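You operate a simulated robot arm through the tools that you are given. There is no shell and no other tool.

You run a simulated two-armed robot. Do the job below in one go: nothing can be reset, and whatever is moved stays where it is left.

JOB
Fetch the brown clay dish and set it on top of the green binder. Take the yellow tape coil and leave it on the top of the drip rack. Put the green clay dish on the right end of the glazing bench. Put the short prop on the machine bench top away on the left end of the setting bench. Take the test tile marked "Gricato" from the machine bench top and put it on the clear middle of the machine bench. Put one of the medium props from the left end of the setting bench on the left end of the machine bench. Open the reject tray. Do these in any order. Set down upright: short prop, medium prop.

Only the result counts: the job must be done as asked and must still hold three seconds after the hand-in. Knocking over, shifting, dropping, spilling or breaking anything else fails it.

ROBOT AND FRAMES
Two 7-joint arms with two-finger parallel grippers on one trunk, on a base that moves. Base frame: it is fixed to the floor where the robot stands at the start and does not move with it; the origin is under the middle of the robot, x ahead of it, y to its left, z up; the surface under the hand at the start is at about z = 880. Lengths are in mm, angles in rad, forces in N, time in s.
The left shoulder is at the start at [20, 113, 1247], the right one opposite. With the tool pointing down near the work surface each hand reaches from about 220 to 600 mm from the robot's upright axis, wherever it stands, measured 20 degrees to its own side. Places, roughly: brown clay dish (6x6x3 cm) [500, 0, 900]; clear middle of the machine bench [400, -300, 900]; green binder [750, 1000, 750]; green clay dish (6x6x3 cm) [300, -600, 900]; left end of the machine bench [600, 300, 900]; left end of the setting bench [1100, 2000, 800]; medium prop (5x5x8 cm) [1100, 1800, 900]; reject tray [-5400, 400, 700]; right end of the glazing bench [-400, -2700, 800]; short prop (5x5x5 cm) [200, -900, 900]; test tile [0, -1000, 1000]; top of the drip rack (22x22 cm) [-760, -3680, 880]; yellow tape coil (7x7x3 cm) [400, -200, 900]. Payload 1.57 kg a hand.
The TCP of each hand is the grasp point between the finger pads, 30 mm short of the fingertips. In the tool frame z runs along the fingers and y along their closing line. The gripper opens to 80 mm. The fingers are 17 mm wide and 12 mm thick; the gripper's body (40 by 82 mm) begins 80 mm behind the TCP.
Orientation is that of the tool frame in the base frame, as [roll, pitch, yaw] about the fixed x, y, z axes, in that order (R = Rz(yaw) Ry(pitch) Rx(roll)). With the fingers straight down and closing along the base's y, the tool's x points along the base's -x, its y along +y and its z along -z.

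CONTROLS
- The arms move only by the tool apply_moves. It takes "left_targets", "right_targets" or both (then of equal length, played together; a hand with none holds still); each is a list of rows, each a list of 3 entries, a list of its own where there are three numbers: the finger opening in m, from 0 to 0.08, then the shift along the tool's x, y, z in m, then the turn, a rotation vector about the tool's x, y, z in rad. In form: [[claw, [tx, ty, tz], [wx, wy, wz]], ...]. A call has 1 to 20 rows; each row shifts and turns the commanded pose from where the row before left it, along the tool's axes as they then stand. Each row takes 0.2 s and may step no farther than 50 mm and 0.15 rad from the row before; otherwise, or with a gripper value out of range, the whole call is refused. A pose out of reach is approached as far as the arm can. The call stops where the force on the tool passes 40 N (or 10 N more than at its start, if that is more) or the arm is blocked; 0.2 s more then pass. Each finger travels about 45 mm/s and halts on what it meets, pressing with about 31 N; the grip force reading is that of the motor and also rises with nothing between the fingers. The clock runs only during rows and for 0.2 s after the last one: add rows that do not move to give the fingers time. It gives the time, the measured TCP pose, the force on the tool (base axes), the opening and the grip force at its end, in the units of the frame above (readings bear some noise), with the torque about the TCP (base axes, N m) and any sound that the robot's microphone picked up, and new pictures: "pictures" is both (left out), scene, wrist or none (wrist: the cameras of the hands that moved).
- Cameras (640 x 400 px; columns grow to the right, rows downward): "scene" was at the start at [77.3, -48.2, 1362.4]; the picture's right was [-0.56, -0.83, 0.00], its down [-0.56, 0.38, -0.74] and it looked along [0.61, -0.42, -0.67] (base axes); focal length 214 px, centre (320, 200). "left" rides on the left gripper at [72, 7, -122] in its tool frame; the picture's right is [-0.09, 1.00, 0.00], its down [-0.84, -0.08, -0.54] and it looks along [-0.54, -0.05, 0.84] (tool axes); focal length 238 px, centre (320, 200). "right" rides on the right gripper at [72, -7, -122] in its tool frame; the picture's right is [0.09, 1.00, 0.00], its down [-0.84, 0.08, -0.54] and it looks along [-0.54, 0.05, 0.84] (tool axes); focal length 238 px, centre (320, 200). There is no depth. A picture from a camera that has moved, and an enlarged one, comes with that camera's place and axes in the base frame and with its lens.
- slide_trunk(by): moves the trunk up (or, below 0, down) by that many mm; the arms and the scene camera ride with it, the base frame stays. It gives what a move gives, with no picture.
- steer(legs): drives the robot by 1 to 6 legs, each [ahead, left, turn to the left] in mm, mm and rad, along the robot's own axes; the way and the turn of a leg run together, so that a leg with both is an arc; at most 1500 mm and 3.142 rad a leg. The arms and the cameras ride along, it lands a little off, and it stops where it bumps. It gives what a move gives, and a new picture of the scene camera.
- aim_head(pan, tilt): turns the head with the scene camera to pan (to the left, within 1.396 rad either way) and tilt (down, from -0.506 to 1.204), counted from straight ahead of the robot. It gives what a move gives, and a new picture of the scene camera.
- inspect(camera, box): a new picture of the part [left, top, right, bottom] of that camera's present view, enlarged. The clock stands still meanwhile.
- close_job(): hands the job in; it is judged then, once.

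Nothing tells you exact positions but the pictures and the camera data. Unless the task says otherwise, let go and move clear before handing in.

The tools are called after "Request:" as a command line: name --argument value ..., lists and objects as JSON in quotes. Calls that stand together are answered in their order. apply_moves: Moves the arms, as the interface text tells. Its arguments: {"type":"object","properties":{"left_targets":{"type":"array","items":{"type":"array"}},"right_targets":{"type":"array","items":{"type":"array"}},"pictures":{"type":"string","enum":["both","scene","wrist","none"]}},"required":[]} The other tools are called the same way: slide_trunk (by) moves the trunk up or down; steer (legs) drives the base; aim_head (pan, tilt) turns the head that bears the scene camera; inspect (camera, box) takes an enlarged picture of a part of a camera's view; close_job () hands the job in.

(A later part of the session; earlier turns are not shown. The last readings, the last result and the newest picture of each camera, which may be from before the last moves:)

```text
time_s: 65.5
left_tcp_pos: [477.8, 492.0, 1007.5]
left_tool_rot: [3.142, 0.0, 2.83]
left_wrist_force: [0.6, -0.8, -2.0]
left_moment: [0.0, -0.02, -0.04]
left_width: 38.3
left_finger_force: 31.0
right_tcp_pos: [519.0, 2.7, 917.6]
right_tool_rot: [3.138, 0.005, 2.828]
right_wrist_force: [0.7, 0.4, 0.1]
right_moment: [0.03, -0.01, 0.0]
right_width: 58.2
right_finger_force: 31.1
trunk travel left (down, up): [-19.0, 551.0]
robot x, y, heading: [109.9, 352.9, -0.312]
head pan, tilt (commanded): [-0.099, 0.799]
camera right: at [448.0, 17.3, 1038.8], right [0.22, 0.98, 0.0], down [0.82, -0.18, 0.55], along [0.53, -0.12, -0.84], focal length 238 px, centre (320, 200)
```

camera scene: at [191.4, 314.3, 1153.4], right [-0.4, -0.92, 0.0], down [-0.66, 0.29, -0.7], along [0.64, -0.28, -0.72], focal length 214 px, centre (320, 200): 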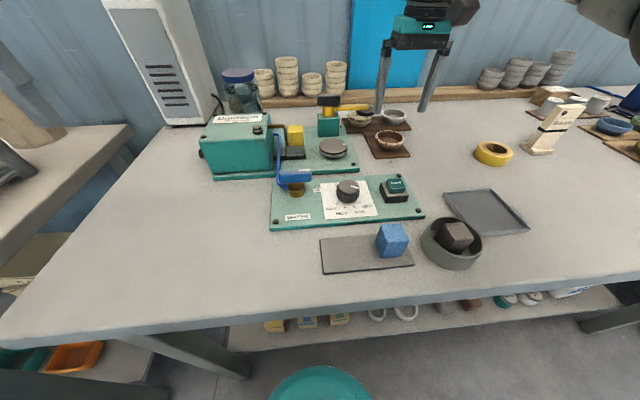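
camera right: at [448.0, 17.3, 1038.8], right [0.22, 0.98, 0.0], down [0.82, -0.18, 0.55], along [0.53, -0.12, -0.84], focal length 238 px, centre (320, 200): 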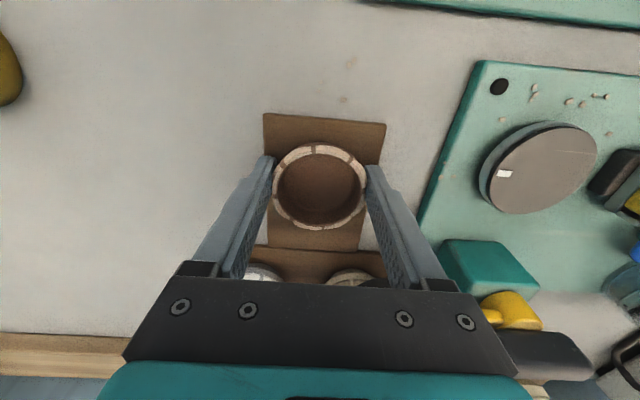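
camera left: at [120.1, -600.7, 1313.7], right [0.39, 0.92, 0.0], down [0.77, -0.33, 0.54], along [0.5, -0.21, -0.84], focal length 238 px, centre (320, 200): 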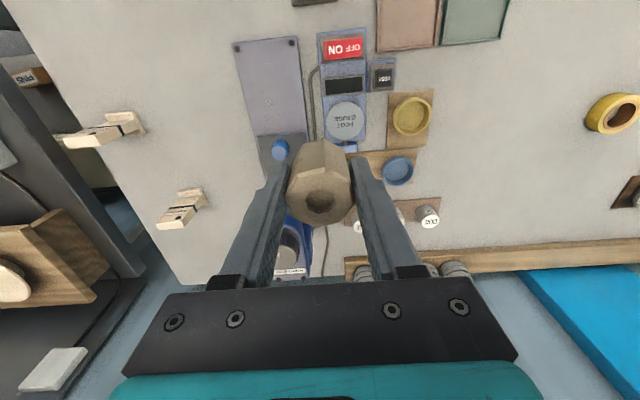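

Dish gripped (58 mm). Raising the trunk, then driving left along the benches to the setting bench with both objects held high.

Request:
slide_trunk --by 300

Request:
inspect --camera "right" --box '[0, 0, 640, 400]'

Request:
aim_head --pan 0.9 --tilt 0.5

```text
time_s: 68.5
left_tcp_pos: [477.9, 494.0, 1307.7]
left_tool_rot: [-3.141, -0.002, 2.829]
left_wrist_force: [0.0, -0.2, -1.3]
left_moment: [0.0, 0.05, 0.01]
left_width: 38.3
left_finger_force: 30.5
right_tcp_pos: [519.8, 3.3, 1216.3]
right_tool_rot: [3.137, 0.004, 2.827]
right_wrist_force: [0.2, -0.3, -0.6]
right_moment: [0.0, -0.03, 0.0]
right_width: 58.2
right_finger_force: 30.4
trunk travel left (down, up): [-319.0, 251.0]
robot x, y, heading: [105.6, 348.3, -0.309]
head pan, tilt (commanded): [-0.099, 0.799]
```

```text
1.00 times, centred on (320, 200) of right (not enlarged: the box is as wide or as high as the picture)
camera zoom: at [448.1, 17.1, 1338.6], right [0.22, 0.98, 0.0], down [0.82, -0.19, 0.55], along [0.53, -0.12, -0.84], focal length 238 px, centre (320, 200)
```

zoom: 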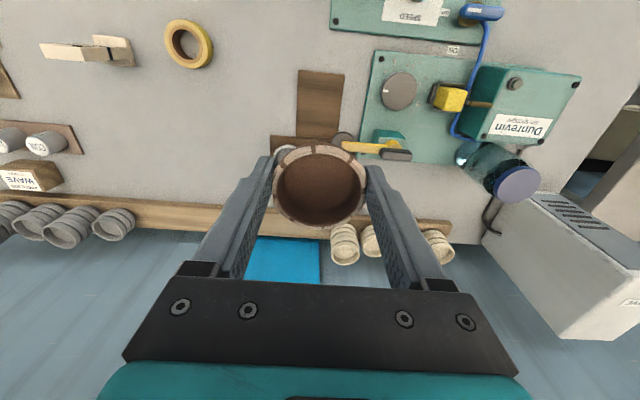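

```text
time_s: 69.7
left_tcp_pos: [477.7, 494.7, 1308.1]
left_tool_rot: [3.141, 0.001, 2.829]
left_wrist_force: [0.1, -0.2, -2.0]
left_moment: [0.01, -0.01, 0.02]
left_width: 38.3
left_finger_force: 31.2
right_tcp_pos: [520.4, 3.1, 1217.2]
right_tool_rot: [3.139, 0.006, 2.829]
right_wrist_force: [-0.3, -0.9, -1.8]
right_moment: [-0.04, 0.0, 0.01]
right_width: 58.3
right_finger_force: 31.1
trunk travel left (down, up): [-319.0, 251.0]
robot x, y, heading: [109.8, 352.1, -0.309]
head pan, tilt (commanded): [0.901, 0.499]
camera scene: at [193.1, 397.0, 1402.4], right [0.55, -0.83, 0.0], down [-0.4, -0.27, -0.88], along [0.73, 0.49, -0.48], focal length 214 px, centre (320, 200)
```

scene: 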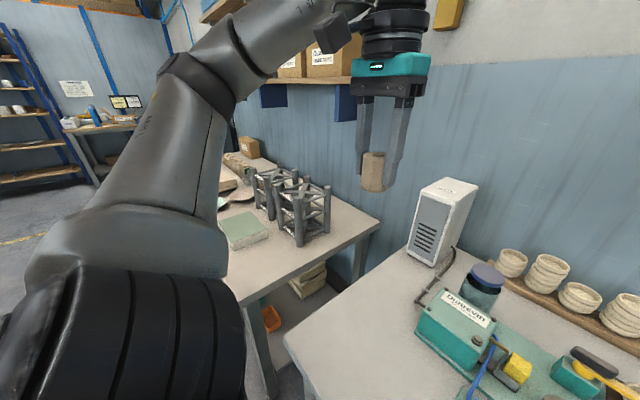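

I retract the right hand closer to me before travelling, to stay clear of the wall shelf.

Request:
apply_moves --right_targets '[[0.04, [0.04, 0, 0], [0, 0, 0]], [0.04, [0.04, 0, 0], [0, 0, 0]], [0.04, [0.04, 0, 0], [0, 0, 0]], [0.04, [0.03, 0, 0], [0, 0, 0]], [0.04, [0, 0, 0], [0, 0, 0]]]' --pictures "none"

Request:
steer --legs '[[-90, 0, 0], [0, 500, 0]]'

```text
time_s: 70.9
left_tcp_pos: [478.1, 493.5, 1308.1]
left_tool_rot: [-3.142, -0.001, 2.828]
left_wrist_force: [0.0, 0.2, -0.2]
left_moment: [-0.03, 0.0, 0.0]
left_width: 38.3
left_finger_force: 30.6
right_tcp_pos: [377.7, 51.4, 1216.6]
right_tool_rot: [3.136, 0.005, 2.826]
right_wrist_force: [0.5, 0.6, -1.3]
right_moment: [-0.01, -0.02, 0.03]
right_width: 58.2
right_finger_force: 31.0
trunk travel left (down, up): [-319.0, 251.0]
robot x, y, heading: [111.3, 347.7, -0.31]
head pan, tilt (commanded): [0.901, 0.499]
```

```text
time_s: 74.6
left_tcp_pos: [543.9, 998.8, 1308.2]
left_tool_rot: [-3.141, -0.001, 2.832]
left_wrist_force: [0.3, 0.4, -0.6]
left_moment: [-0.01, 0.02, 0.02]
left_width: 37.9
left_finger_force: 31.1
right_tcp_pos: [445.1, 558.4, 1216.1]
right_tool_rot: [3.137, 0.006, 2.831]
right_wrist_force: [0.4, 1.1, 0.0]
right_moment: [0.0, 0.0, -0.01]
right_width: 58.3
right_finger_force: 30.9
trunk travel left (down, up): [-319.0, 251.0]
robot x, y, heading: [174.7, 856.1, -0.311]
head pan, tilt (commanded): [0.901, 0.499]
camera scene: at [259.2, 901.7, 1402.4], right [0.56, -0.83, 0.0], down [-0.4, -0.27, -0.88], along [0.73, 0.49, -0.48], focal length 214 px, centre (320, 200)
```

scene: 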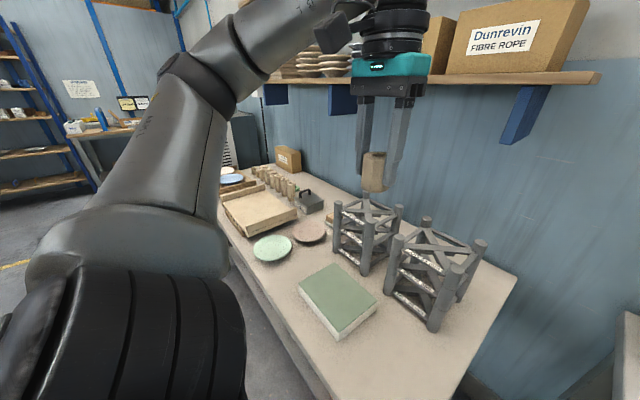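

Request:
aim_head --pan 0.25 --tilt 0.8

Request:
aim_head --pan 0.7 --tilt 0.75

```text
time_s: 75.6
left_tcp_pos: [542.7, 998.4, 1307.8]
left_tool_rot: [3.141, -0.001, 2.832]
left_wrist_force: [0.7, -0.5, -1.0]
left_moment: [0.03, 0.0, -0.01]
left_width: 38.0
left_finger_force: 31.3
right_tcp_pos: [444.4, 557.3, 1216.5]
right_tool_rot: [3.138, 0.005, 2.832]
right_wrist_force: [0.0, -0.4, -0.5]
right_moment: [0.01, 0.0, -0.02]
right_width: 58.4
right_finger_force: 30.8
trunk travel left (down, up): [-319.0, 251.0]
robot x, y, heading: [174.7, 855.7, -0.31]
head pan, tilt (commanded): [0.25, 0.799]
camera scene: at [264.0, 845.7, 1376.5], right [-0.06, -1.0, 0.0], down [-0.72, 0.04, -0.7], along [0.7, -0.04, -0.72], focal length 214 px, centre (320, 200)
```

scene: 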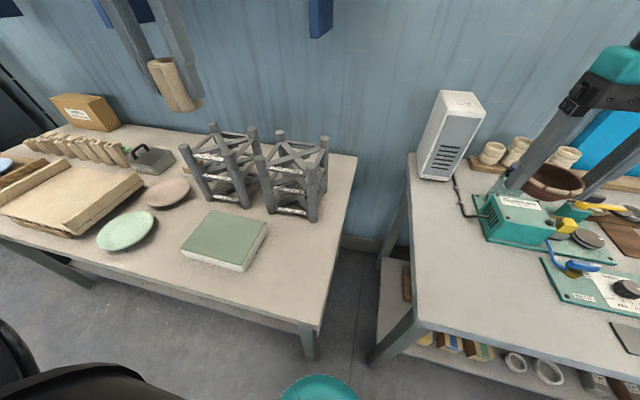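

```text
time_s: 76.5
left_tcp_pos: [544.6, 1000.1, 1306.7]
left_tool_rot: [3.141, 0.0, 2.833]
left_wrist_force: [0.7, -0.8, -1.3]
left_moment: [0.02, 0.0, 0.02]
left_width: 38.3
left_finger_force: 31.4
right_tcp_pos: [444.8, 556.4, 1216.0]
right_tool_rot: [3.137, 0.006, 2.831]
right_wrist_force: [0.0, -0.5, 0.4]
right_moment: [-0.02, -0.05, -0.04]
right_width: 58.3
right_finger_force: 31.1
trunk travel left (down, up): [-319.0, 251.0]
robot x, y, heading: [175.7, 854.2, -0.316]
head pan, tilt (commanded): [0.7, 0.75]
camera scene: at [260.1, 881.9, 1380.4], right [0.38, -0.92, 0.0], down [-0.63, -0.26, -0.73], along [0.68, 0.28, -0.68], focal length 214 px, centre (320, 200)
```

scene: 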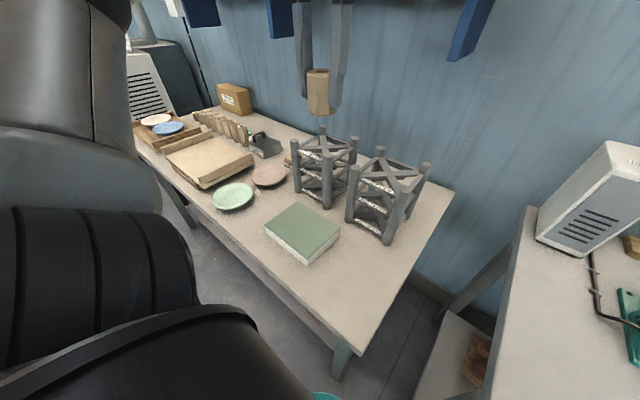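

Request:
steer --legs '[[0, 510, 0]]'

Request:
aim_head --pan -0.2 --tilt 0.85

Request:
aim_head --pan 0.6 --tilt 0.7

```text
time_s: 79.5
left_tcp_pos: [697.8, 1484.4, 1308.5]
left_tool_rot: [3.141, -0.001, 2.833]
left_wrist_force: [-0.2, 0.5, -0.9]
left_moment: [0.01, -0.01, 0.0]
left_width: 38.3
left_finger_force: 30.7
right_tcp_pos: [600.0, 1042.4, 1217.1]
right_tool_rot: [3.138, 0.005, 2.833]
right_wrist_force: [-0.2, 0.9, -0.4]
right_moment: [-0.01, 0.04, 0.01]
right_width: 58.3
right_finger_force: 31.0
trunk travel left (down, up): [-319.0, 251.0]
robot x, y, heading: [332.3, 1337.5, -0.304]
head pan, tilt (commanded): [0.7, 0.75]
camera scene: at [414.7, 1367.9, 1380.4], right [0.38, -0.92, 0.0], down [-0.63, -0.26, -0.73], along [0.68, 0.28, -0.68], focal length 214 px, centre (320, 200)
```

scene: 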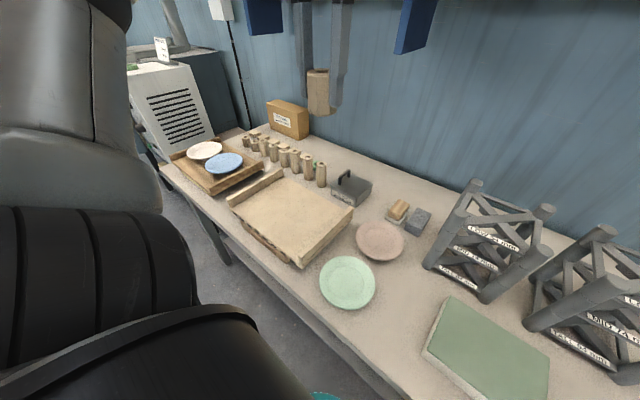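

```text
time_s: 80.7
left_tcp_pos: [697.8, 1484.8, 1306.2]
left_tool_rot: [-3.14, 0.001, 2.834]
left_wrist_force: [0.7, -0.2, -0.4]
left_moment: [-0.02, 0.02, -0.02]
left_width: 38.5
left_finger_force: 30.9
right_tcp_pos: [600.3, 1042.7, 1216.1]
right_tool_rot: [3.136, 0.004, 2.833]
right_wrist_force: [0.4, -0.6, -0.2]
right_moment: [-0.02, -0.06, 0.03]
right_width: 58.1
right_finger_force: 31.5
trunk travel left (down, up): [-319.0, 251.0]
robot x, y, heading: [331.8, 1338.1, -0.309]
head pan, tilt (commanded): [-0.201, 0.85]
camera scene: at [406.3, 1297.7, 1372.4], right [-0.49, -0.87, 0.0], down [-0.66, 0.36, -0.66], along [0.58, -0.32, -0.75], focal length 214 px, centre (320, 200)
```

scene: 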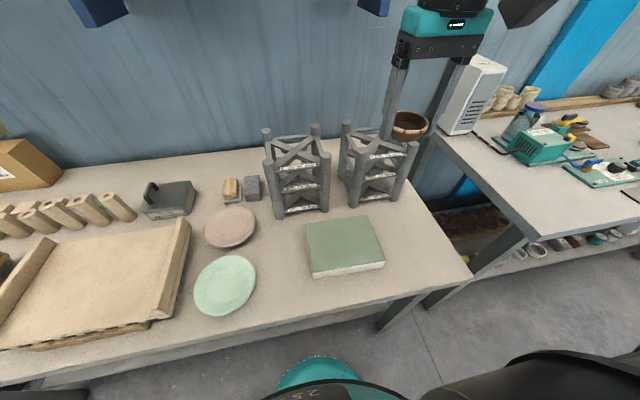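

```text
time_s: 81.8
left_tcp_pos: [698.1, 1484.6, 1307.4]
left_tool_rot: [3.141, 0.001, 2.834]
left_wrist_force: [-0.1, 0.4, -1.1]
left_moment: [-0.02, 0.04, 0.0]
left_width: 38.3
left_finger_force: 31.1
right_tcp_pos: [599.7, 1042.5, 1216.4]
right_tool_rot: [3.137, 0.003, 2.832]
right_wrist_force: [0.1, -0.3, -0.8]
right_moment: [-0.03, -0.03, 0.01]
right_width: 58.2
right_finger_force: 30.9
trunk travel left (down, up): [-319.0, 251.0]
robot x, y, heading: [326.7, 1338.3, -0.309]
head pan, tilt (commanded): [0.6, 0.7]
camera scene: at [419.3, 1360.1, 1384.7], right [0.29, -0.96, 0.0], down [-0.62, -0.19, -0.76], along [0.73, 0.22, -0.64], focal length 214 px, centre (320, 200)
```

scene: 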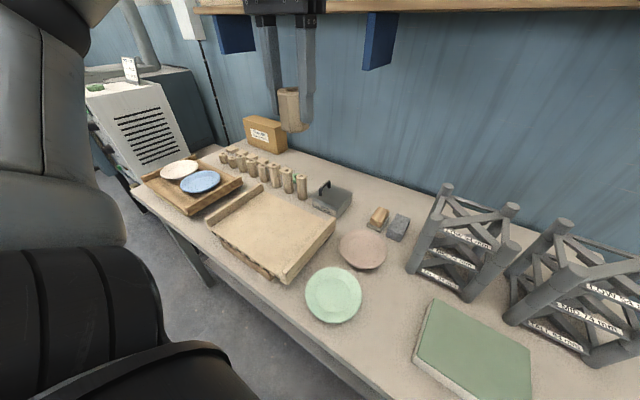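

The kiln-furniture racks carry labels (short 54, med 74, tall 94 mm), useful later. Triangulating, the binder top is at about z≈845, centre about [644, 1093]. I shift left a bit and lower the trunk.

Request:
steer --legs '[[0, 55, 0]]'

Request:
slide_trunk --by -150

Request:
aim_head --pan -0.3 --tilt 0.8

Request:
inspect --camera "right" --box '[0, 0, 640, 400]'

```text
time_s: 82.8
left_tcp_pos: [714.6, 1537.5, 1307.5]
left_tool_rot: [-3.141, 0.0, 2.833]
left_wrist_force: [0.2, -0.1, -1.8]
left_moment: [-0.02, 0.0, 0.01]
left_width: 38.2
left_finger_force: 31.0
right_tcp_pos: [616.6, 1096.1, 1217.1]
right_tool_rot: [3.139, 0.005, 2.835]
right_wrist_force: [0.2, 0.1, -0.6]
right_moment: [0.0, 0.02, 0.0]
right_width: 58.4
right_finger_force: 30.9
trunk travel left (down, up): [-319.0, 251.0]
robot x, y, heading: [346.3, 1395.4, -0.306]
head pan, tilt (commanded): [0.6, 0.7]
camera scene: at [436.3, 1413.9, 1384.6], right [0.29, -0.96, 0.0], down [-0.62, -0.19, -0.76], along [0.73, 0.22, -0.64], focal length 214 px, centre (320, 200)
```

scene: 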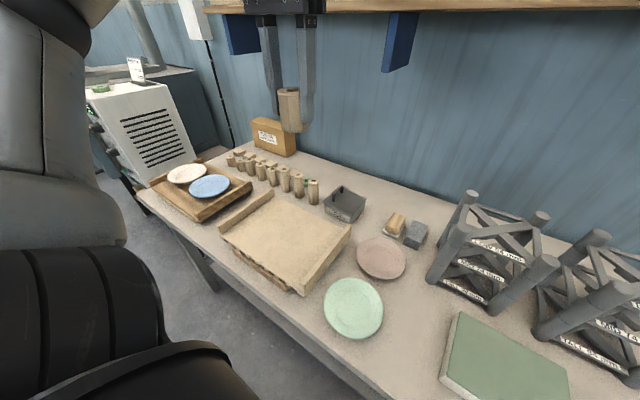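

```text
time_s: 84.5
left_tcp_pos: [714.3, 1537.1, 1156.8]
left_tool_rot: [3.14, 0.0, 2.833]
left_wrist_force: [0.2, 0.3, -2.1]
left_moment: [-0.02, 0.0, 0.0]
left_width: 38.4
left_finger_force: 31.2
right_tcp_pos: [616.8, 1094.5, 1066.8]
right_tool_rot: [3.135, 0.005, 2.835]
right_wrist_force: [-0.2, 0.3, -0.4]
right_moment: [-0.02, -0.02, -0.01]
right_width: 58.5
right_finger_force: 31.3
trunk travel left (down, up): [-169.0, 401.0]
robot x, y, heading: [343.8, 1392.1, -0.306]
head pan, tilt (commanded): [0.6, 0.7]
```

```text
time_s: 85.7
left_tcp_pos: [713.9, 1536.7, 1157.4]
left_tool_rot: [-3.141, -0.001, 2.836]
left_wrist_force: [-0.3, 0.2, -1.3]
left_moment: [-0.01, 0.01, -0.02]
left_width: 38.4
left_finger_force: 31.2
right_tcp_pos: [616.1, 1094.8, 1066.3]
right_tool_rot: [3.136, 0.004, 2.834]
right_wrist_force: [0.0, 0.0, 0.5]
right_moment: [0.0, -0.03, 0.0]
right_width: 58.3
right_finger_force: 30.8
trunk travel left (down, up): [-169.0, 401.0]
robot x, y, heading: [348.1, 1394.5, -0.301]
head pan, tilt (commanded): [-0.3, 0.799]
camera scene: at [420.9, 1342.0, 1226.4], right [-0.57, -0.82, 0.0], down [-0.59, 0.41, -0.7], along [0.57, -0.4, -0.72], focal length 214 px, centre (320, 200)
```

scene: 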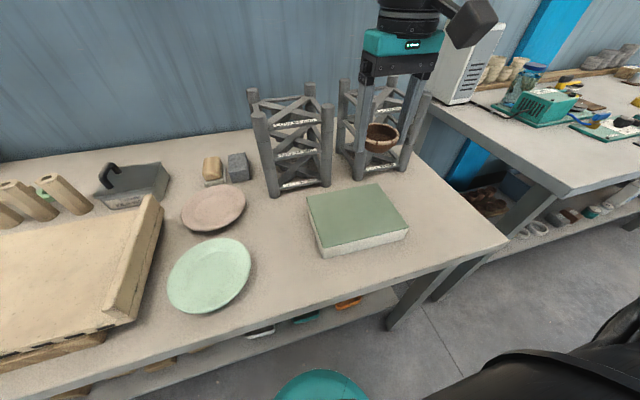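

```text
1.00 times, centred on (320, 200) of right (not enlarged: the box is as wide or as high as the picture)
camera zoom: at [545.5, 1108.3, 1188.4], right [0.21, 0.98, 0.0], down [0.82, -0.18, 0.55], along [0.53, -0.11, -0.84], focal length 238 px, centre (320, 200)
```

zoom: 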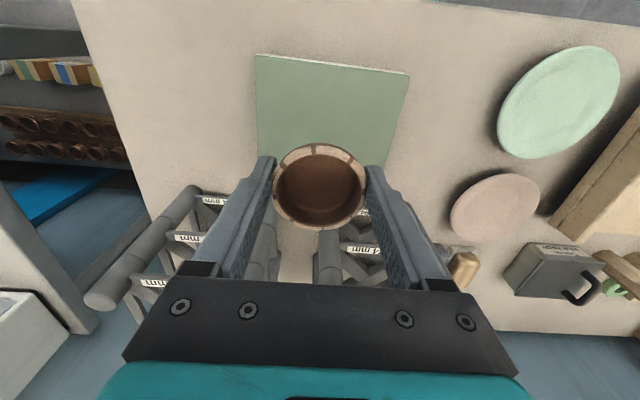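

Binder top confirmed at z≈845. Moving the dish over its centre and lowering.

Request:
apply_moves --right_targets '[[0.04, [-0.0268, 0.0064, 0], [0, 0, 0]], [0.04, [0, 0, 0.045], [0, 0, 0]], [0.04, [0, 0, 0.045], [0, 0, 0]], [0.04, [0, 0, 0.045], [0, 0, 0]], [0.04, [0, 0, 0.03], [0, 0, 0]], [0.04, [0, 0, 0], [0, 0, 0]]]' --pictures "both"

```text
time_s: 87.1
left_tcp_pos: [714.8, 1536.9, 1156.7]
left_tool_rot: [-3.141, 0.0, 2.835]
left_wrist_force: [-0.5, -0.1, -1.6]
left_moment: [-0.03, 0.01, -0.01]
left_width: 38.5
left_finger_force: 30.7
right_tcp_pos: [643.8, 1092.9, 901.3]
right_tool_rot: [3.14, 0.005, 2.833]
right_wrist_force: [-0.4, -1.1, -0.8]
right_moment: [0.04, 0.0, -0.02]
right_width: 57.9
right_finger_force: 30.7
trunk travel left (down, up): [-169.0, 401.0]
robot x, y, heading: [343.4, 1394.4, -0.308]
head pan, tilt (commanded): [-0.3, 0.799]
camera scene: at [420.8, 1342.0, 1226.4], right [-0.57, -0.82, 0.0], down [-0.59, 0.41, -0.7], along [0.57, -0.4, -0.72], focal length 214 px, centre (320, 200)
camera right: at [572.5, 1106.4, 1022.5], right [0.21, 0.98, 0.0], down [0.82, -0.18, 0.55], along [0.53, -0.11, -0.84], focal length 238 px, centre (320, 200)
```

scene: 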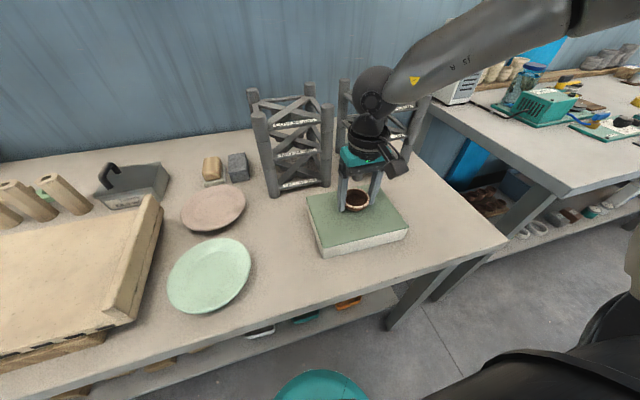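
right: 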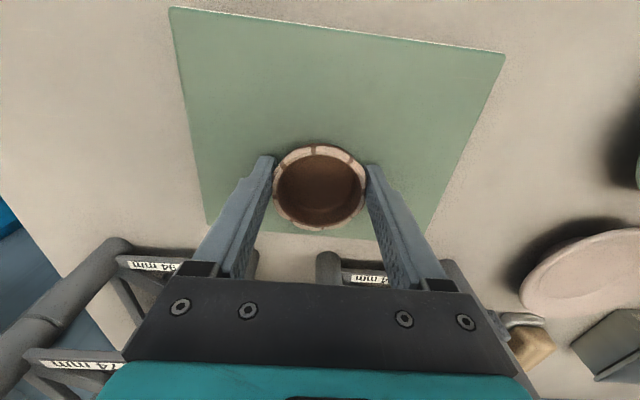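

Request:
apply_moves --right_targets '[[0.04, [0, 0, 0.012], [0, 0, 0]], [0.04, [0, 0, 0.005], [0, 0, 0]], [0.04, [0, 0, 0], [0, 0, 0]]]' --pictures "none"

Request:
inspect --camera "scene" --box '[300, 140, 420, 260]'

```text
time_s: 87.6
left_tcp_pos: [713.8, 1537.2, 1156.5]
left_tool_rot: [3.141, 0.0, 2.834]
left_wrist_force: [-0.3, -0.6, -0.4]
left_moment: [0.02, 0.01, -0.01]
left_width: 38.5
left_finger_force: 31.2
right_tcp_pos: [648.0, 1092.7, 895.5]
right_tool_rot: [3.139, 0.017, 2.834]
right_wrist_force: [-5.6, 1.0, 17.1]
right_moment: [-0.04, 0.41, -0.08]
right_width: 58.4
right_finger_force: 30.5
trunk travel left (down, up): [-169.0, 401.0]
robot x, y, heading: [347.0, 1391.0, -0.306]
head pan, tilt (commanded): [-0.3, 0.799]
stopped in row 2 (right hand): the force on the tool passed its limit at 47 N (the readings are from after the stop); the commanded pose is now the measured one
```

```text
3.33 times, centred on (360, 200) of scene
camera zoom: at [420.2, 1342.3, 1226.6], right [-0.57, -0.82, 0.0], down [-0.59, 0.41, -0.7], along [0.57, -0.4, -0.72], focal length 715 px, centre (187, 200)
```

zoom: 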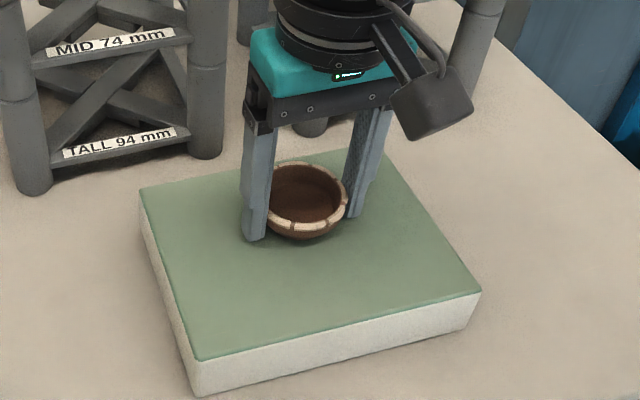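

Contact with the binder felt a bit higher than estimated. I ease off slightly before releasing.

Request:
apply_moves --right_targets '[[0.04, [0, 0, -0.0015], [0, 0, 0]], [0.04, [0, 0, 0], [0, 0, 0]]]' --pictures "none"

```text
time_s: 88.2
left_tcp_pos: [714.1, 1537.0, 1158.5]
left_tool_rot: [3.14, -0.001, 2.834]
left_wrist_force: [-0.5, 0.6, -2.2]
left_moment: [0.01, 0.0, 0.01]
left_width: 38.1
left_finger_force: 31.1
right_tcp_pos: [647.9, 1093.3, 895.0]
right_tool_rot: [3.14, 0.016, 2.834]
right_wrist_force: [-1.6, 1.7, 12.5]
right_moment: [0.03, 0.17, -0.09]
right_width: 58.3
right_finger_force: 31.0
trunk travel left (down, up): [-169.0, 401.0]
robot x, y, heading: [346.9, 1394.3, -0.308]
head pan, tilt (commanded): [-0.3, 0.799]
```

Request:
apply_moves --right_targets '[[0.04, [0, 0, -0.0025], [0, 0, 0]], [0.04, [0, 0, 0], [0, 0, 0]]]' --pictures "none"

```text
time_s: 88.8
left_tcp_pos: [714.0, 1537.4, 1158.1]
left_tool_rot: [3.141, 0.0, 2.833]
left_wrist_force: [0.5, 0.1, -1.2]
left_moment: [0.01, 0.03, 0.0]
left_width: 38.5
left_finger_force: 31.6
right_tcp_pos: [647.5, 1092.0, 898.3]
right_tool_rot: [3.139, 0.014, 2.836]
right_wrist_force: [-0.1, 0.9, 0.3]
right_moment: [0.0, 0.03, -0.02]
right_width: 58.4
right_finger_force: 30.4
trunk travel left (down, up): [-169.0, 401.0]
robot x, y, heading: [348.0, 1391.5, -0.304]
head pan, tilt (commanded): [-0.3, 0.799]
```

Request:
apply_moves --right_targets '[[0.04, [0, 0, 0.0012], [0, 0, 0]], [0.04, [0, 0, 0], [0, 0, 0]]]' --pictures "none"

```text
time_s: 89.4
left_tcp_pos: [713.5, 1536.0, 1157.2]
left_tool_rot: [3.142, -0.001, 2.836]
left_wrist_force: [-0.1, -0.1, -0.5]
left_moment: [0.01, -0.02, 0.0]
left_width: 38.2
left_finger_force: 31.1
right_tcp_pos: [647.6, 1092.9, 895.6]
right_tool_rot: [3.14, 0.014, 2.836]
right_wrist_force: [0.1, -0.2, -0.8]
right_moment: [-0.05, 0.01, 0.01]
right_width: 58.5
right_finger_force: 30.7
trunk travel left (down, up): [-169.0, 401.0]
robot x, y, heading: [347.4, 1394.1, -0.305]
head pan, tilt (commanded): [-0.3, 0.799]
```

Request:
apply_moves --right_targets '[[0.04, [0, 0, 0.001], [0, 0, 0]], [0.04, [0, 0, 0], [0, 0, 0]]]' --pictures "none"

```text
time_s: 90.0
left_tcp_pos: [714.5, 1537.4, 1158.4]
left_tool_rot: [3.141, 0.0, 2.833]
left_wrist_force: [-0.2, -0.4, -1.6]
left_moment: [-0.01, -0.03, 0.0]
left_width: 38.4
left_finger_force: 31.2
right_tcp_pos: [646.2, 1091.8, 894.0]
right_tool_rot: [3.139, 0.013, 2.833]
right_wrist_force: [0.2, -2.0, 4.5]
right_moment: [0.03, 0.08, 0.01]
right_width: 58.4
right_finger_force: 30.9
trunk travel left (down, up): [-169.0, 401.0]
robot x, y, heading: [349.9, 1392.3, -0.304]
head pan, tilt (commanded): [-0.3, 0.799]
```

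Light contact (about 4.5 N). Releasing the dish and rising.

Request:
apply_moves --right_targets '[[0.07, [0, 0, 0], [0, 0, 0]], [0.075, [0, 0, 0], [0, 0, 0]], [0.075, [0, 0, 0], [0, 0, 0]], [0.075, [0, 0, -0.02], [0, 0, 0]], [0.075, [0, 0, -0.04], [0, 0, 0]], [0.08, [0, 0, -0.05], [0, 0, 0]], [0.08, [0, 0, -0.05], [0, 0, 0]], [0.08, [0, 0, 0], [0, 0, 0]]]' --pictures "both"

```text
time_s: 91.8
left_tcp_pos: [712.4, 1536.8, 1157.2]
left_tool_rot: [-3.141, 0.0, 2.834]
left_wrist_force: [-0.1, 0.2, -1.4]
left_moment: [0.01, -0.01, 0.01]
left_width: 38.4
left_finger_force: 31.2
right_tcp_pos: [645.0, 1091.6, 1055.2]
right_tool_rot: [-3.141, 0.013, 2.835]
right_wrist_force: [-0.1, 0.4, 0.9]
right_moment: [-0.02, 0.01, 0.03]
right_width: 79.9
right_finger_force: 0.0
trunk travel left (down, up): [-169.0, 401.0]
robot x, y, heading: [346.7, 1393.3, -0.312]
head pan, tilt (commanded): [-0.3, 0.799]
camera scene: at [420.7, 1341.8, 1226.4], right [-0.57, -0.82, 0.0], down [-0.59, 0.41, -0.7], along [0.57, -0.4, -0.72], focal length 214 px, centre (320, 200)
camera right: at [571.9, 1106.0, 1175.7], right [0.21, 0.98, 0.0], down [0.81, -0.18, 0.55], along [0.54, -0.12, -0.83], focal length 238 px, centre (320, 200)
```

scene: 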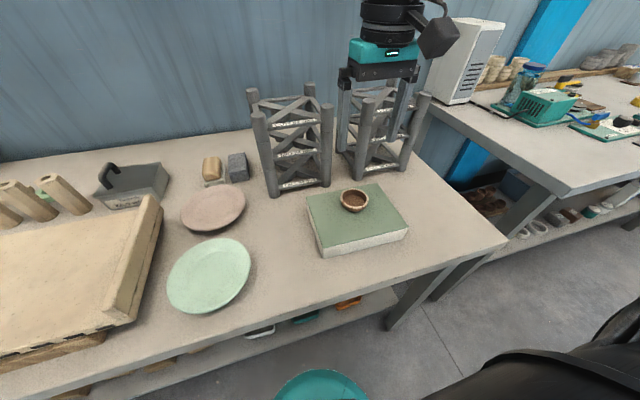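
right: 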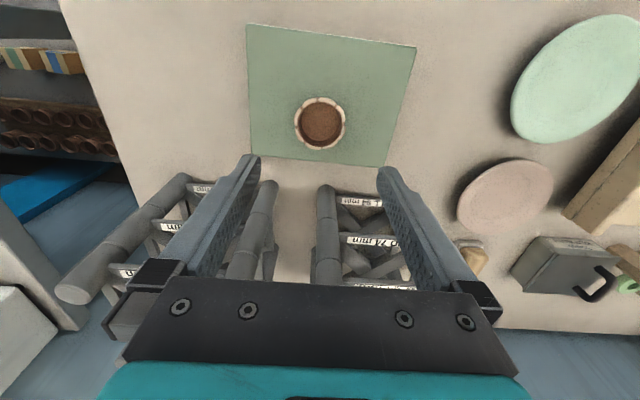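

The brown dish rests on the binder. Now I look left to the far (left) end of the setting bench for the prop spot.

Request:
slide_trunk --by 150

Request:
steer --legs '[[0, 350, 0]]'

Request:
aim_head --pan 0.3 --tilt 0.75

```text
time_s: 93.6
left_tcp_pos: [714.1, 1536.8, 1307.9]
left_tool_rot: [-3.14, -0.002, 2.834]
left_wrist_force: [0.3, 0.3, -0.4]
left_moment: [-0.02, 0.02, 0.01]
left_width: 38.3
left_finger_force: 31.3
right_tcp_pos: [643.5, 1092.6, 1204.2]
right_tool_rot: [3.14, 0.012, 2.834]
right_wrist_force: [-1.1, 0.1, 0.0]
right_moment: [-0.03, 0.01, 0.01]
right_width: 80.1
right_finger_force: 0.0
trunk travel left (down, up): [-319.0, 251.0]
robot x, y, heading: [344.4, 1390.5, -0.308]
head pan, tilt (commanded): [-0.3, 0.799]
```

```text
time_s: 95.8
left_tcp_pos: [820.5, 1869.1, 1306.4]
left_tool_rot: [-3.141, 0.0, 2.835]
left_wrist_force: [0.3, 0.1, -1.4]
left_moment: [-0.03, 0.05, 0.02]
left_width: 38.2
left_finger_force: 31.1
right_tcp_pos: [748.8, 1424.5, 1204.6]
right_tool_rot: [3.14, 0.012, 2.835]
right_wrist_force: [-0.2, 0.7, -0.1]
right_moment: [-0.01, -0.04, 0.02]
right_width: 79.9
right_finger_force: 0.1
trunk travel left (down, up): [-319.0, 251.0]
robot x, y, heading: [453.3, 1724.7, -0.307]
head pan, tilt (commanded): [-0.3, 0.799]
camera scene: at [525.9, 1674.4, 1376.4], right [-0.57, -0.82, 0.0], down [-0.59, 0.41, -0.7], along [0.57, -0.4, -0.72], focal length 214 px, centre (320, 200)
```

scene: 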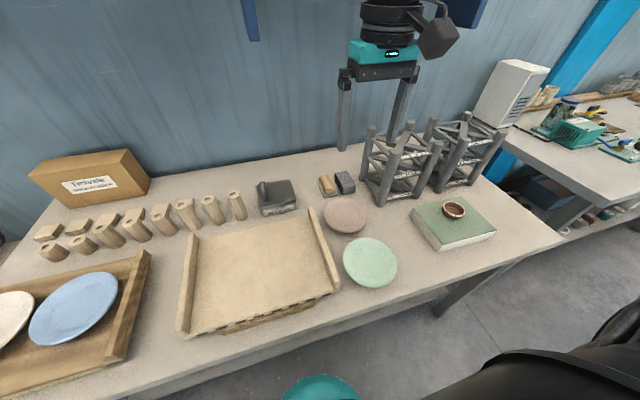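

```text
time_s: 96.8
left_tcp_pos: [818.2, 1868.5, 1306.9]
left_tool_rot: [3.141, 0.001, 2.835]
left_wrist_force: [-0.2, -0.7, -1.3]
left_moment: [-0.01, -0.01, 0.03]
left_width: 38.2
left_finger_force: 30.9
right_tcp_pos: [749.1, 1423.3, 1205.0]
right_tool_rot: [3.138, 0.013, 2.834]
right_wrist_force: [-0.4, 0.5, 1.1]
right_moment: [-0.03, 0.0, 0.0]
right_width: 80.2
right_finger_force: 0.1
trunk travel left (down, up): [-319.0, 251.0]
robot x, y, heading: [451.6, 1724.2, -0.308]
head pan, tilt (commanded): [0.3, 0.75]
camera scene: at [542.3, 1719.1, 1380.4], right [-0.01, -1.0, 0.0], down [-0.68, 0.0, -0.73], along [0.73, -0.01, -0.68], focal length 214 px, centre (320, 200)
```

scene: 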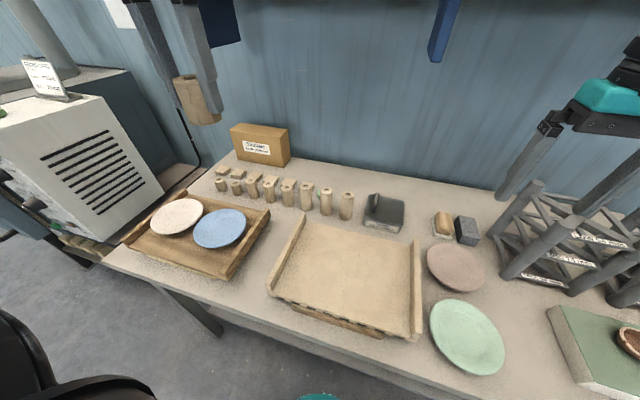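

Request:
inspect --camera "scene" --box '[190, 130, 410, 260]'

Request:
inspect --camera "scene" --box '[205, 155, 305, 215]'

Request:
inspect --camera "left" --box '[0, 0, 640, 400]'

```text
2.91 times, centred on (300, 195) of scene
camera zoom: at [542.3, 1719.1, 1380.4], right [-0.01, -1.0, 0.0], down [-0.68, 0.0, -0.73], along [0.73, -0.01, -0.68], focal length 624 px, centre (378, 214)
```

zoom: 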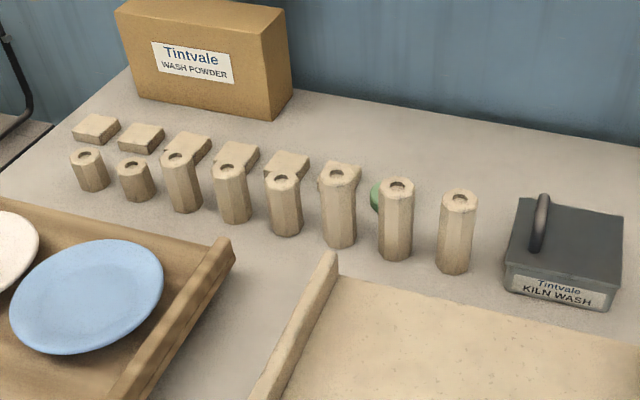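

```text
6.40 times, centred on (255, 185) of scene
camera zoom: at [542.3, 1719.1, 1380.4], right [-0.01, -1.0, 0.0], down [-0.68, 0.0, -0.73], along [0.73, -0.01, -0.68], focal length 1373 px, centre (736, 296)
```

zoom: 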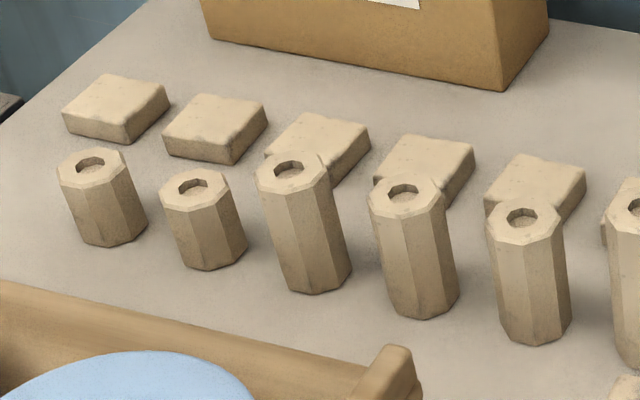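

```text
1.00 times, centred on (320, 200) of left (not enlarged: the box is as wide or as high as the picture)
camera zoom: at [752.8, 1896.3, 1430.7], right [0.39, 0.92, 0.0], down [0.77, -0.33, 0.54], along [0.5, -0.21, -0.84], focal length 238 px, centre (320, 200)
```

zoom: 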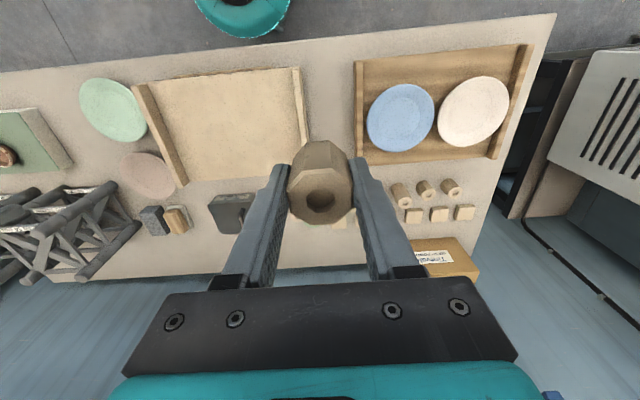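

There are 8 props in the row: 2 short, 3 medium, 3 tall (left to right). I'll lower the trunk to get a second viewpoint for height triangulation.

Request:
slide_trunk --by -170

Request:
inspect --camera "scene" --box '[180, 60, 400, 190]'

Request:
inspect --camera "scene" --box '[0, 0, 640, 400]'

```text
time_s: 98.7
left_tcp_pos: [819.4, 1867.7, 1138.5]
left_tool_rot: [3.141, 0.0, 2.833]
left_wrist_force: [-0.2, -0.3, -0.9]
left_moment: [0.0, -0.02, 0.02]
left_width: 38.3
left_finger_force: 30.9
right_tcp_pos: [749.1, 1423.0, 1034.1]
right_tool_rot: [3.14, 0.015, 2.834]
right_wrist_force: [0.1, 0.0, 0.5]
right_moment: [-0.01, 0.02, 0.0]
right_width: 80.1
right_finger_force: 0.1
trunk travel left (down, up): [-149.0, 421.0]
robot x, y, heading: [448.7, 1726.7, -0.305]
head pan, tilt (commanded): [0.3, 0.75]
```

```text
2.91 times, centred on (290, 125) of scene
camera zoom: at [542.2, 1719.2, 1210.5], right [-0.01, -1.0, 0.0], down [-0.68, 0.0, -0.73], along [0.73, 0.0, -0.68], focal length 624 px, centre (407, 418)
```

zoom: 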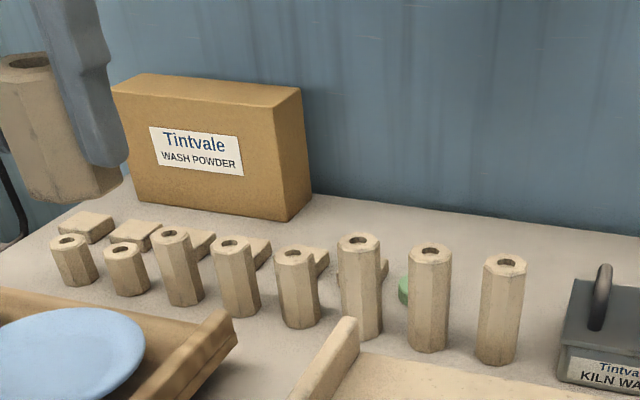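

```text
1.00 times, centred on (320, 200) of scene (not enlarged: the box is as wide or as high as the picture)
camera zoom: at [542.2, 1719.2, 1210.5], right [-0.01, -1.0, 0.0], down [-0.68, 0.0, -0.73], along [0.73, 0.0, -0.68], focal length 214 px, centre (320, 200)
```

zoom: 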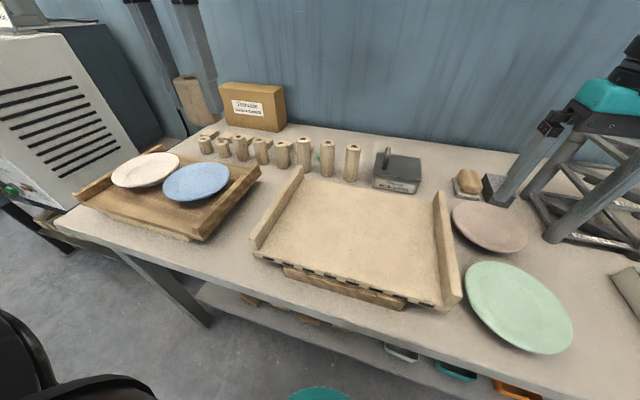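

The setting bench surface is at z≈825; medium props P3 ≈[1160,1964], P4 ≈[1145,1899], P5 ≈[1125,1830]. I check the space between my base and the bench edge to see how close I can go.

Request:
aim_head --pan 0.0 --tilt 1.2

Request:
aim_head --pan 0.9 --tilt 0.6

```text
time_s: 99.6
left_tcp_pos: [819.3, 1867.9, 1137.6]
left_tool_rot: [3.141, 0.0, 2.833]
left_wrist_force: [-0.4, 0.4, -1.1]
left_moment: [0.02, 0.03, 0.02]
left_width: 38.4
left_finger_force: 31.1
right_tcp_pos: [749.2, 1424.1, 1033.3]
right_tool_rot: [3.139, 0.012, 2.833]
right_wrist_force: [0.1, 0.0, -0.2]
right_moment: [-0.03, -0.01, -0.02]
right_width: 80.0
right_finger_force: 0.0
trunk travel left (down, up): [-149.0, 421.0]
robot x, y, heading: [449.5, 1718.4, -0.308]
head pan, tilt (commanded): [0.0, 1.201]
camera scene: at [512.8, 1702.9, 1178.7], right [-0.3, -0.95, 0.0], down [-0.89, 0.28, -0.36], along [0.35, -0.11, -0.93], focal length 214 px, centre (320, 200)
```

scene: 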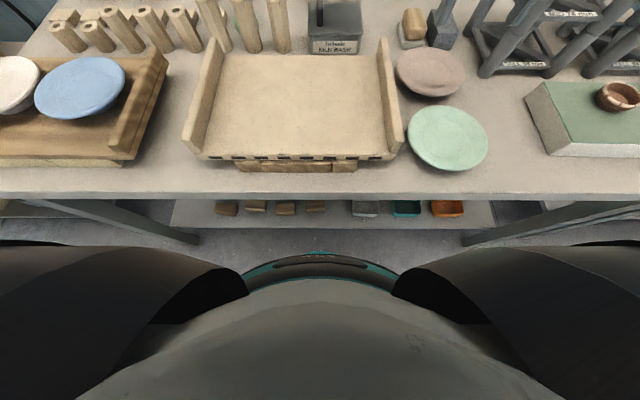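

```text
time_s: 100.8
left_tcp_pos: [820.0, 1868.8, 1136.9]
left_tool_rot: [-3.141, 0.0, 2.834]
left_wrist_force: [0.3, -0.4, -1.0]
left_moment: [0.01, 0.01, 0.0]
left_width: 38.5
left_finger_force: 31.1
right_tcp_pos: [749.4, 1423.4, 1034.1]
right_tool_rot: [3.139, 0.013, 2.834]
right_wrist_force: [0.4, -0.4, -0.4]
right_moment: [0.01, 0.02, 0.04]
right_width: 80.0
right_finger_force: 0.0
trunk travel left (down, up): [-149.0, 421.0]
robot x, y, heading: [451.1, 1728.2, -0.305]
head pan, tilt (commanded): [0.901, 0.6]
camera scene: at [532.7, 1769.1, 1223.3], right [0.56, -0.83, 0.0], down [-0.47, -0.32, -0.82], along [0.68, 0.46, -0.57], focal length 214 px, centre (320, 200)
```

scene: 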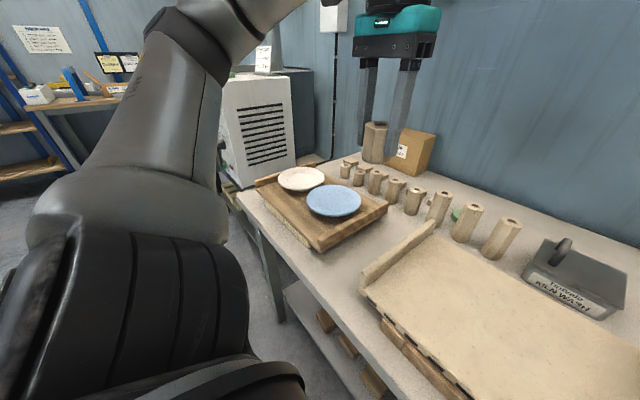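

There is room: the bench edge is about 226 mm ahead of my axis and the base front about 190 mm low down. I raise the right hand, then move left and forward to face the gap between tray and board, where the short prop can stand.

Request:
apply_moves --right_targets '[[0.08, [0, 0, -0.05], [0, 0, 0]], [0.08, [0, 0, -0.05], [0, 0, 0]], [0.08, [0, 0, -0.05], [0, 0, 0]], [0.08, [0.03, 0, -0.03], [0, 0, 0]], [0.08, [0, 0, 0], [0, 0, 0]]]' --pictures "none"

Request:
steer --legs '[[0, 111, 0], [60, 0, 0]]'

Request:
aim_head --pan 0.4 --tilt 0.8

```text
time_s: 102.0
left_tcp_pos: [818.5, 1869.0, 1137.3]
left_tool_rot: [3.142, 0.0, 2.834]
left_wrist_force: [0.2, 0.3, -0.7]
left_moment: [-0.03, 0.02, -0.01]
left_width: 38.4
left_finger_force: 31.5
right_tcp_pos: [717.1, 1435.1, 1213.3]
right_tool_rot: [3.14, 0.011, 2.834]
right_wrist_force: [-0.3, -0.8, 0.2]
right_moment: [-0.02, 0.0, 0.02]
right_width: 79.9
right_finger_force: 0.1
trunk travel left (down, up): [-149.0, 421.0]
robot x, y, heading: [452.5, 1726.7, -0.307]
head pan, tilt (commanded): [0.901, 0.6]
```

```text
time_s: 103.8
left_tcp_pos: [910.9, 1956.2, 1136.6]
left_tool_rot: [-3.14, 0.0, 2.836]
left_wrist_force: [-0.1, 0.4, -1.3]
left_moment: [-0.03, 0.04, -0.03]
left_width: 38.4
left_finger_force: 30.6
right_tcp_pos: [809.3, 1522.1, 1212.0]
right_tool_rot: [3.139, 0.013, 2.835]
right_wrist_force: [0.0, 0.6, -0.6]
right_moment: [0.03, 0.0, 0.0]
right_width: 80.1
right_finger_force: 0.1
trunk travel left (down, up): [-149.0, 421.0]
robot x, y, heading: [541.7, 1815.8, -0.303]
head pan, tilt (commanded): [0.901, 0.6]
camera scene: at [623.8, 1856.4, 1223.2], right [0.56, -0.83, 0.0], down [-0.47, -0.32, -0.82], along [0.68, 0.46, -0.57], focal length 214 px, centre (320, 200)
```

scene: 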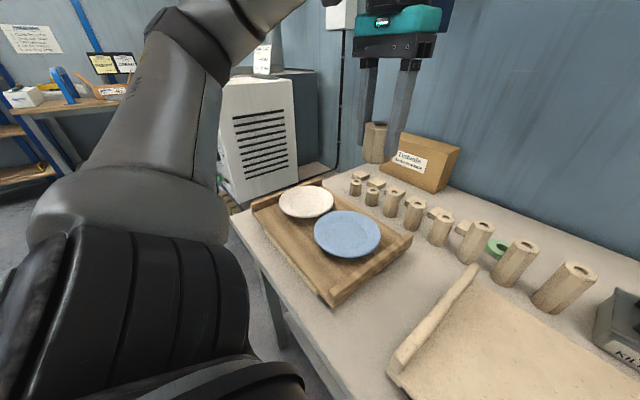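

```text
time_s: 104.7
left_tcp_pos: [908.3, 1957.2, 1139.1]
left_tool_rot: [3.141, 0.001, 2.838]
left_wrist_force: [0.4, 0.2, -1.7]
left_moment: [0.01, 0.01, 0.05]
left_width: 38.2
left_finger_force: 31.5
right_tcp_pos: [808.1, 1521.9, 1213.6]
right_tool_rot: [3.14, 0.01, 2.834]
right_wrist_force: [0.0, -0.1, 0.6]
right_moment: [0.01, -0.03, 0.0]
right_width: 80.2
right_finger_force: 0.1
trunk travel left (down, up): [-149.0, 421.0]
robot x, y, heading: [544.6, 1811.1, -0.307]
head pan, tilt (commanded): [0.4, 0.799]
camera scene: at [630.1, 1814.8, 1206.5], right [0.1, -1.0, 0.0], down [-0.71, -0.07, -0.7], along [0.69, 0.07, -0.72], focal length 214 px, centre (320, 200)
```

scene: 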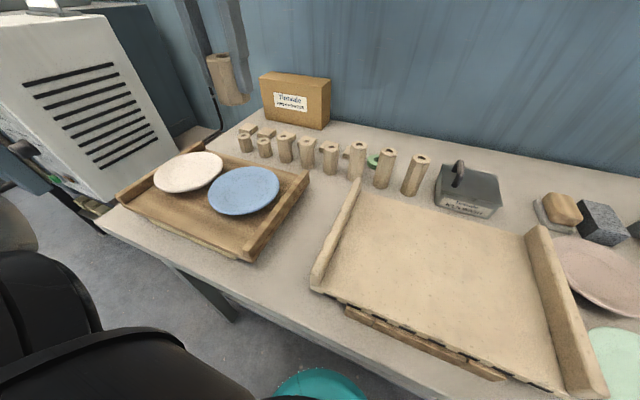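

Request:
inspect --camera "scene" --box '[225, 110, 445, 250]'

```text
2.86 times, centred on (335, 180) of scene
camera zoom: at [630.1, 1814.8, 1206.5], right [0.1, -1.0, 0.0], down [-0.71, -0.07, -0.7], along [0.69, 0.07, -0.72], focal length 613 px, centre (277, 257)
```

zoom: 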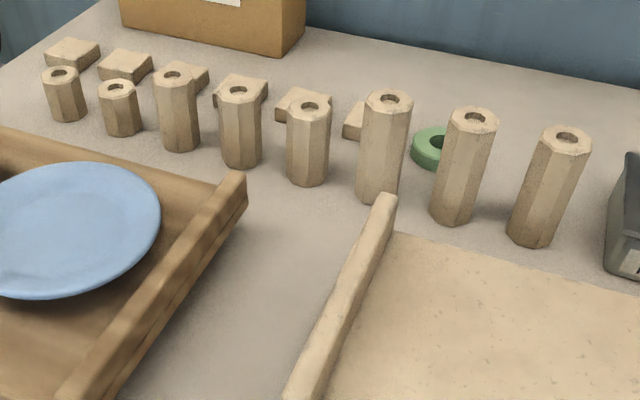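

The gap between tray and board spans about a 100 mm width. I bring the prop above it and turn the hand by 90° so the fingers close along the gap's length.

Request:
apply_moves --left_targets '[[0.02, [-0.0383, -0.0165, 0], [0, 0, 0]], [0.02, [-0.0383, -0.0165, 0], [0, 0, 0]], [0.02, [-0.0383, -0.0165, 0], [0, 0, 0]], [0.02, [-0.0383, -0.0165, 0], [0, 0, 0]], [0.02, [0, 0, 0], [0, 0, 0.14]], [0.02, [0, 0, 0], [0, 0, 0.14]], [0.02, [0, 0, 0], [0, 0, 0.14]], [0.02, [0, 0, 0], [0, 0, 0]]]' --pictures "both"

```text
time_s: 106.5
left_tcp_pos: [1034.6, 1848.1, 1137.4]
left_tool_rot: [3.141, 0.0, 2.413]
left_wrist_force: [-0.3, -0.3, -1.4]
left_moment: [0.01, 0.0, 0.0]
left_width: 38.3
left_finger_force: 30.8
right_tcp_pos: [807.9, 1521.6, 1213.6]
right_tool_rot: [3.139, 0.011, 2.835]
right_wrist_force: [-0.6, -0.1, -0.6]
right_moment: [-0.01, 0.02, 0.0]
right_width: 79.9
right_finger_force: 0.1
trunk travel left (down, up): [-149.0, 421.0]
robot x, y, heading: [541.6, 1810.8, -0.307]
head pan, tilt (commanded): [0.4, 0.799]
camera scene: at [630.1, 1814.7, 1206.4], right [0.09, -1.0, 0.0], down [-0.71, -0.07, -0.7], along [0.69, 0.07, -0.72], focal length 214 px, centre (320, 200)
camera left: at [986.1, 1900.6, 1261.3], right [0.73, 0.68, 0.0], down [0.57, -0.61, 0.54], along [0.37, -0.4, -0.84], focal length 238 px, centre (320, 200)
```

scene: 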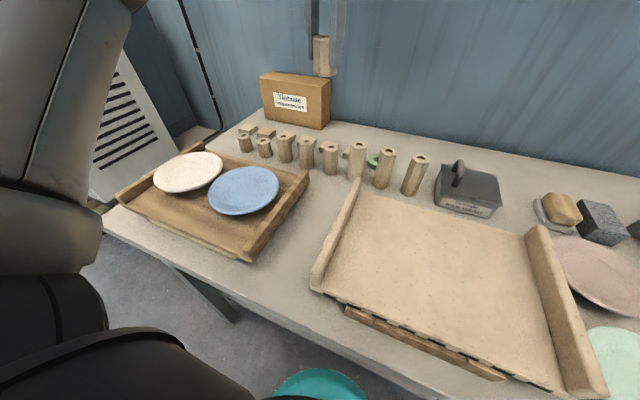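
left: 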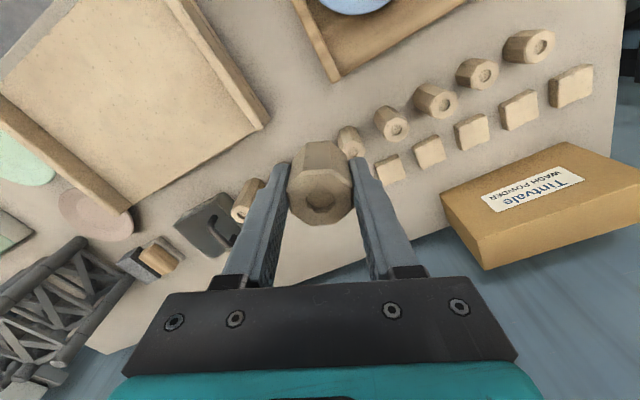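

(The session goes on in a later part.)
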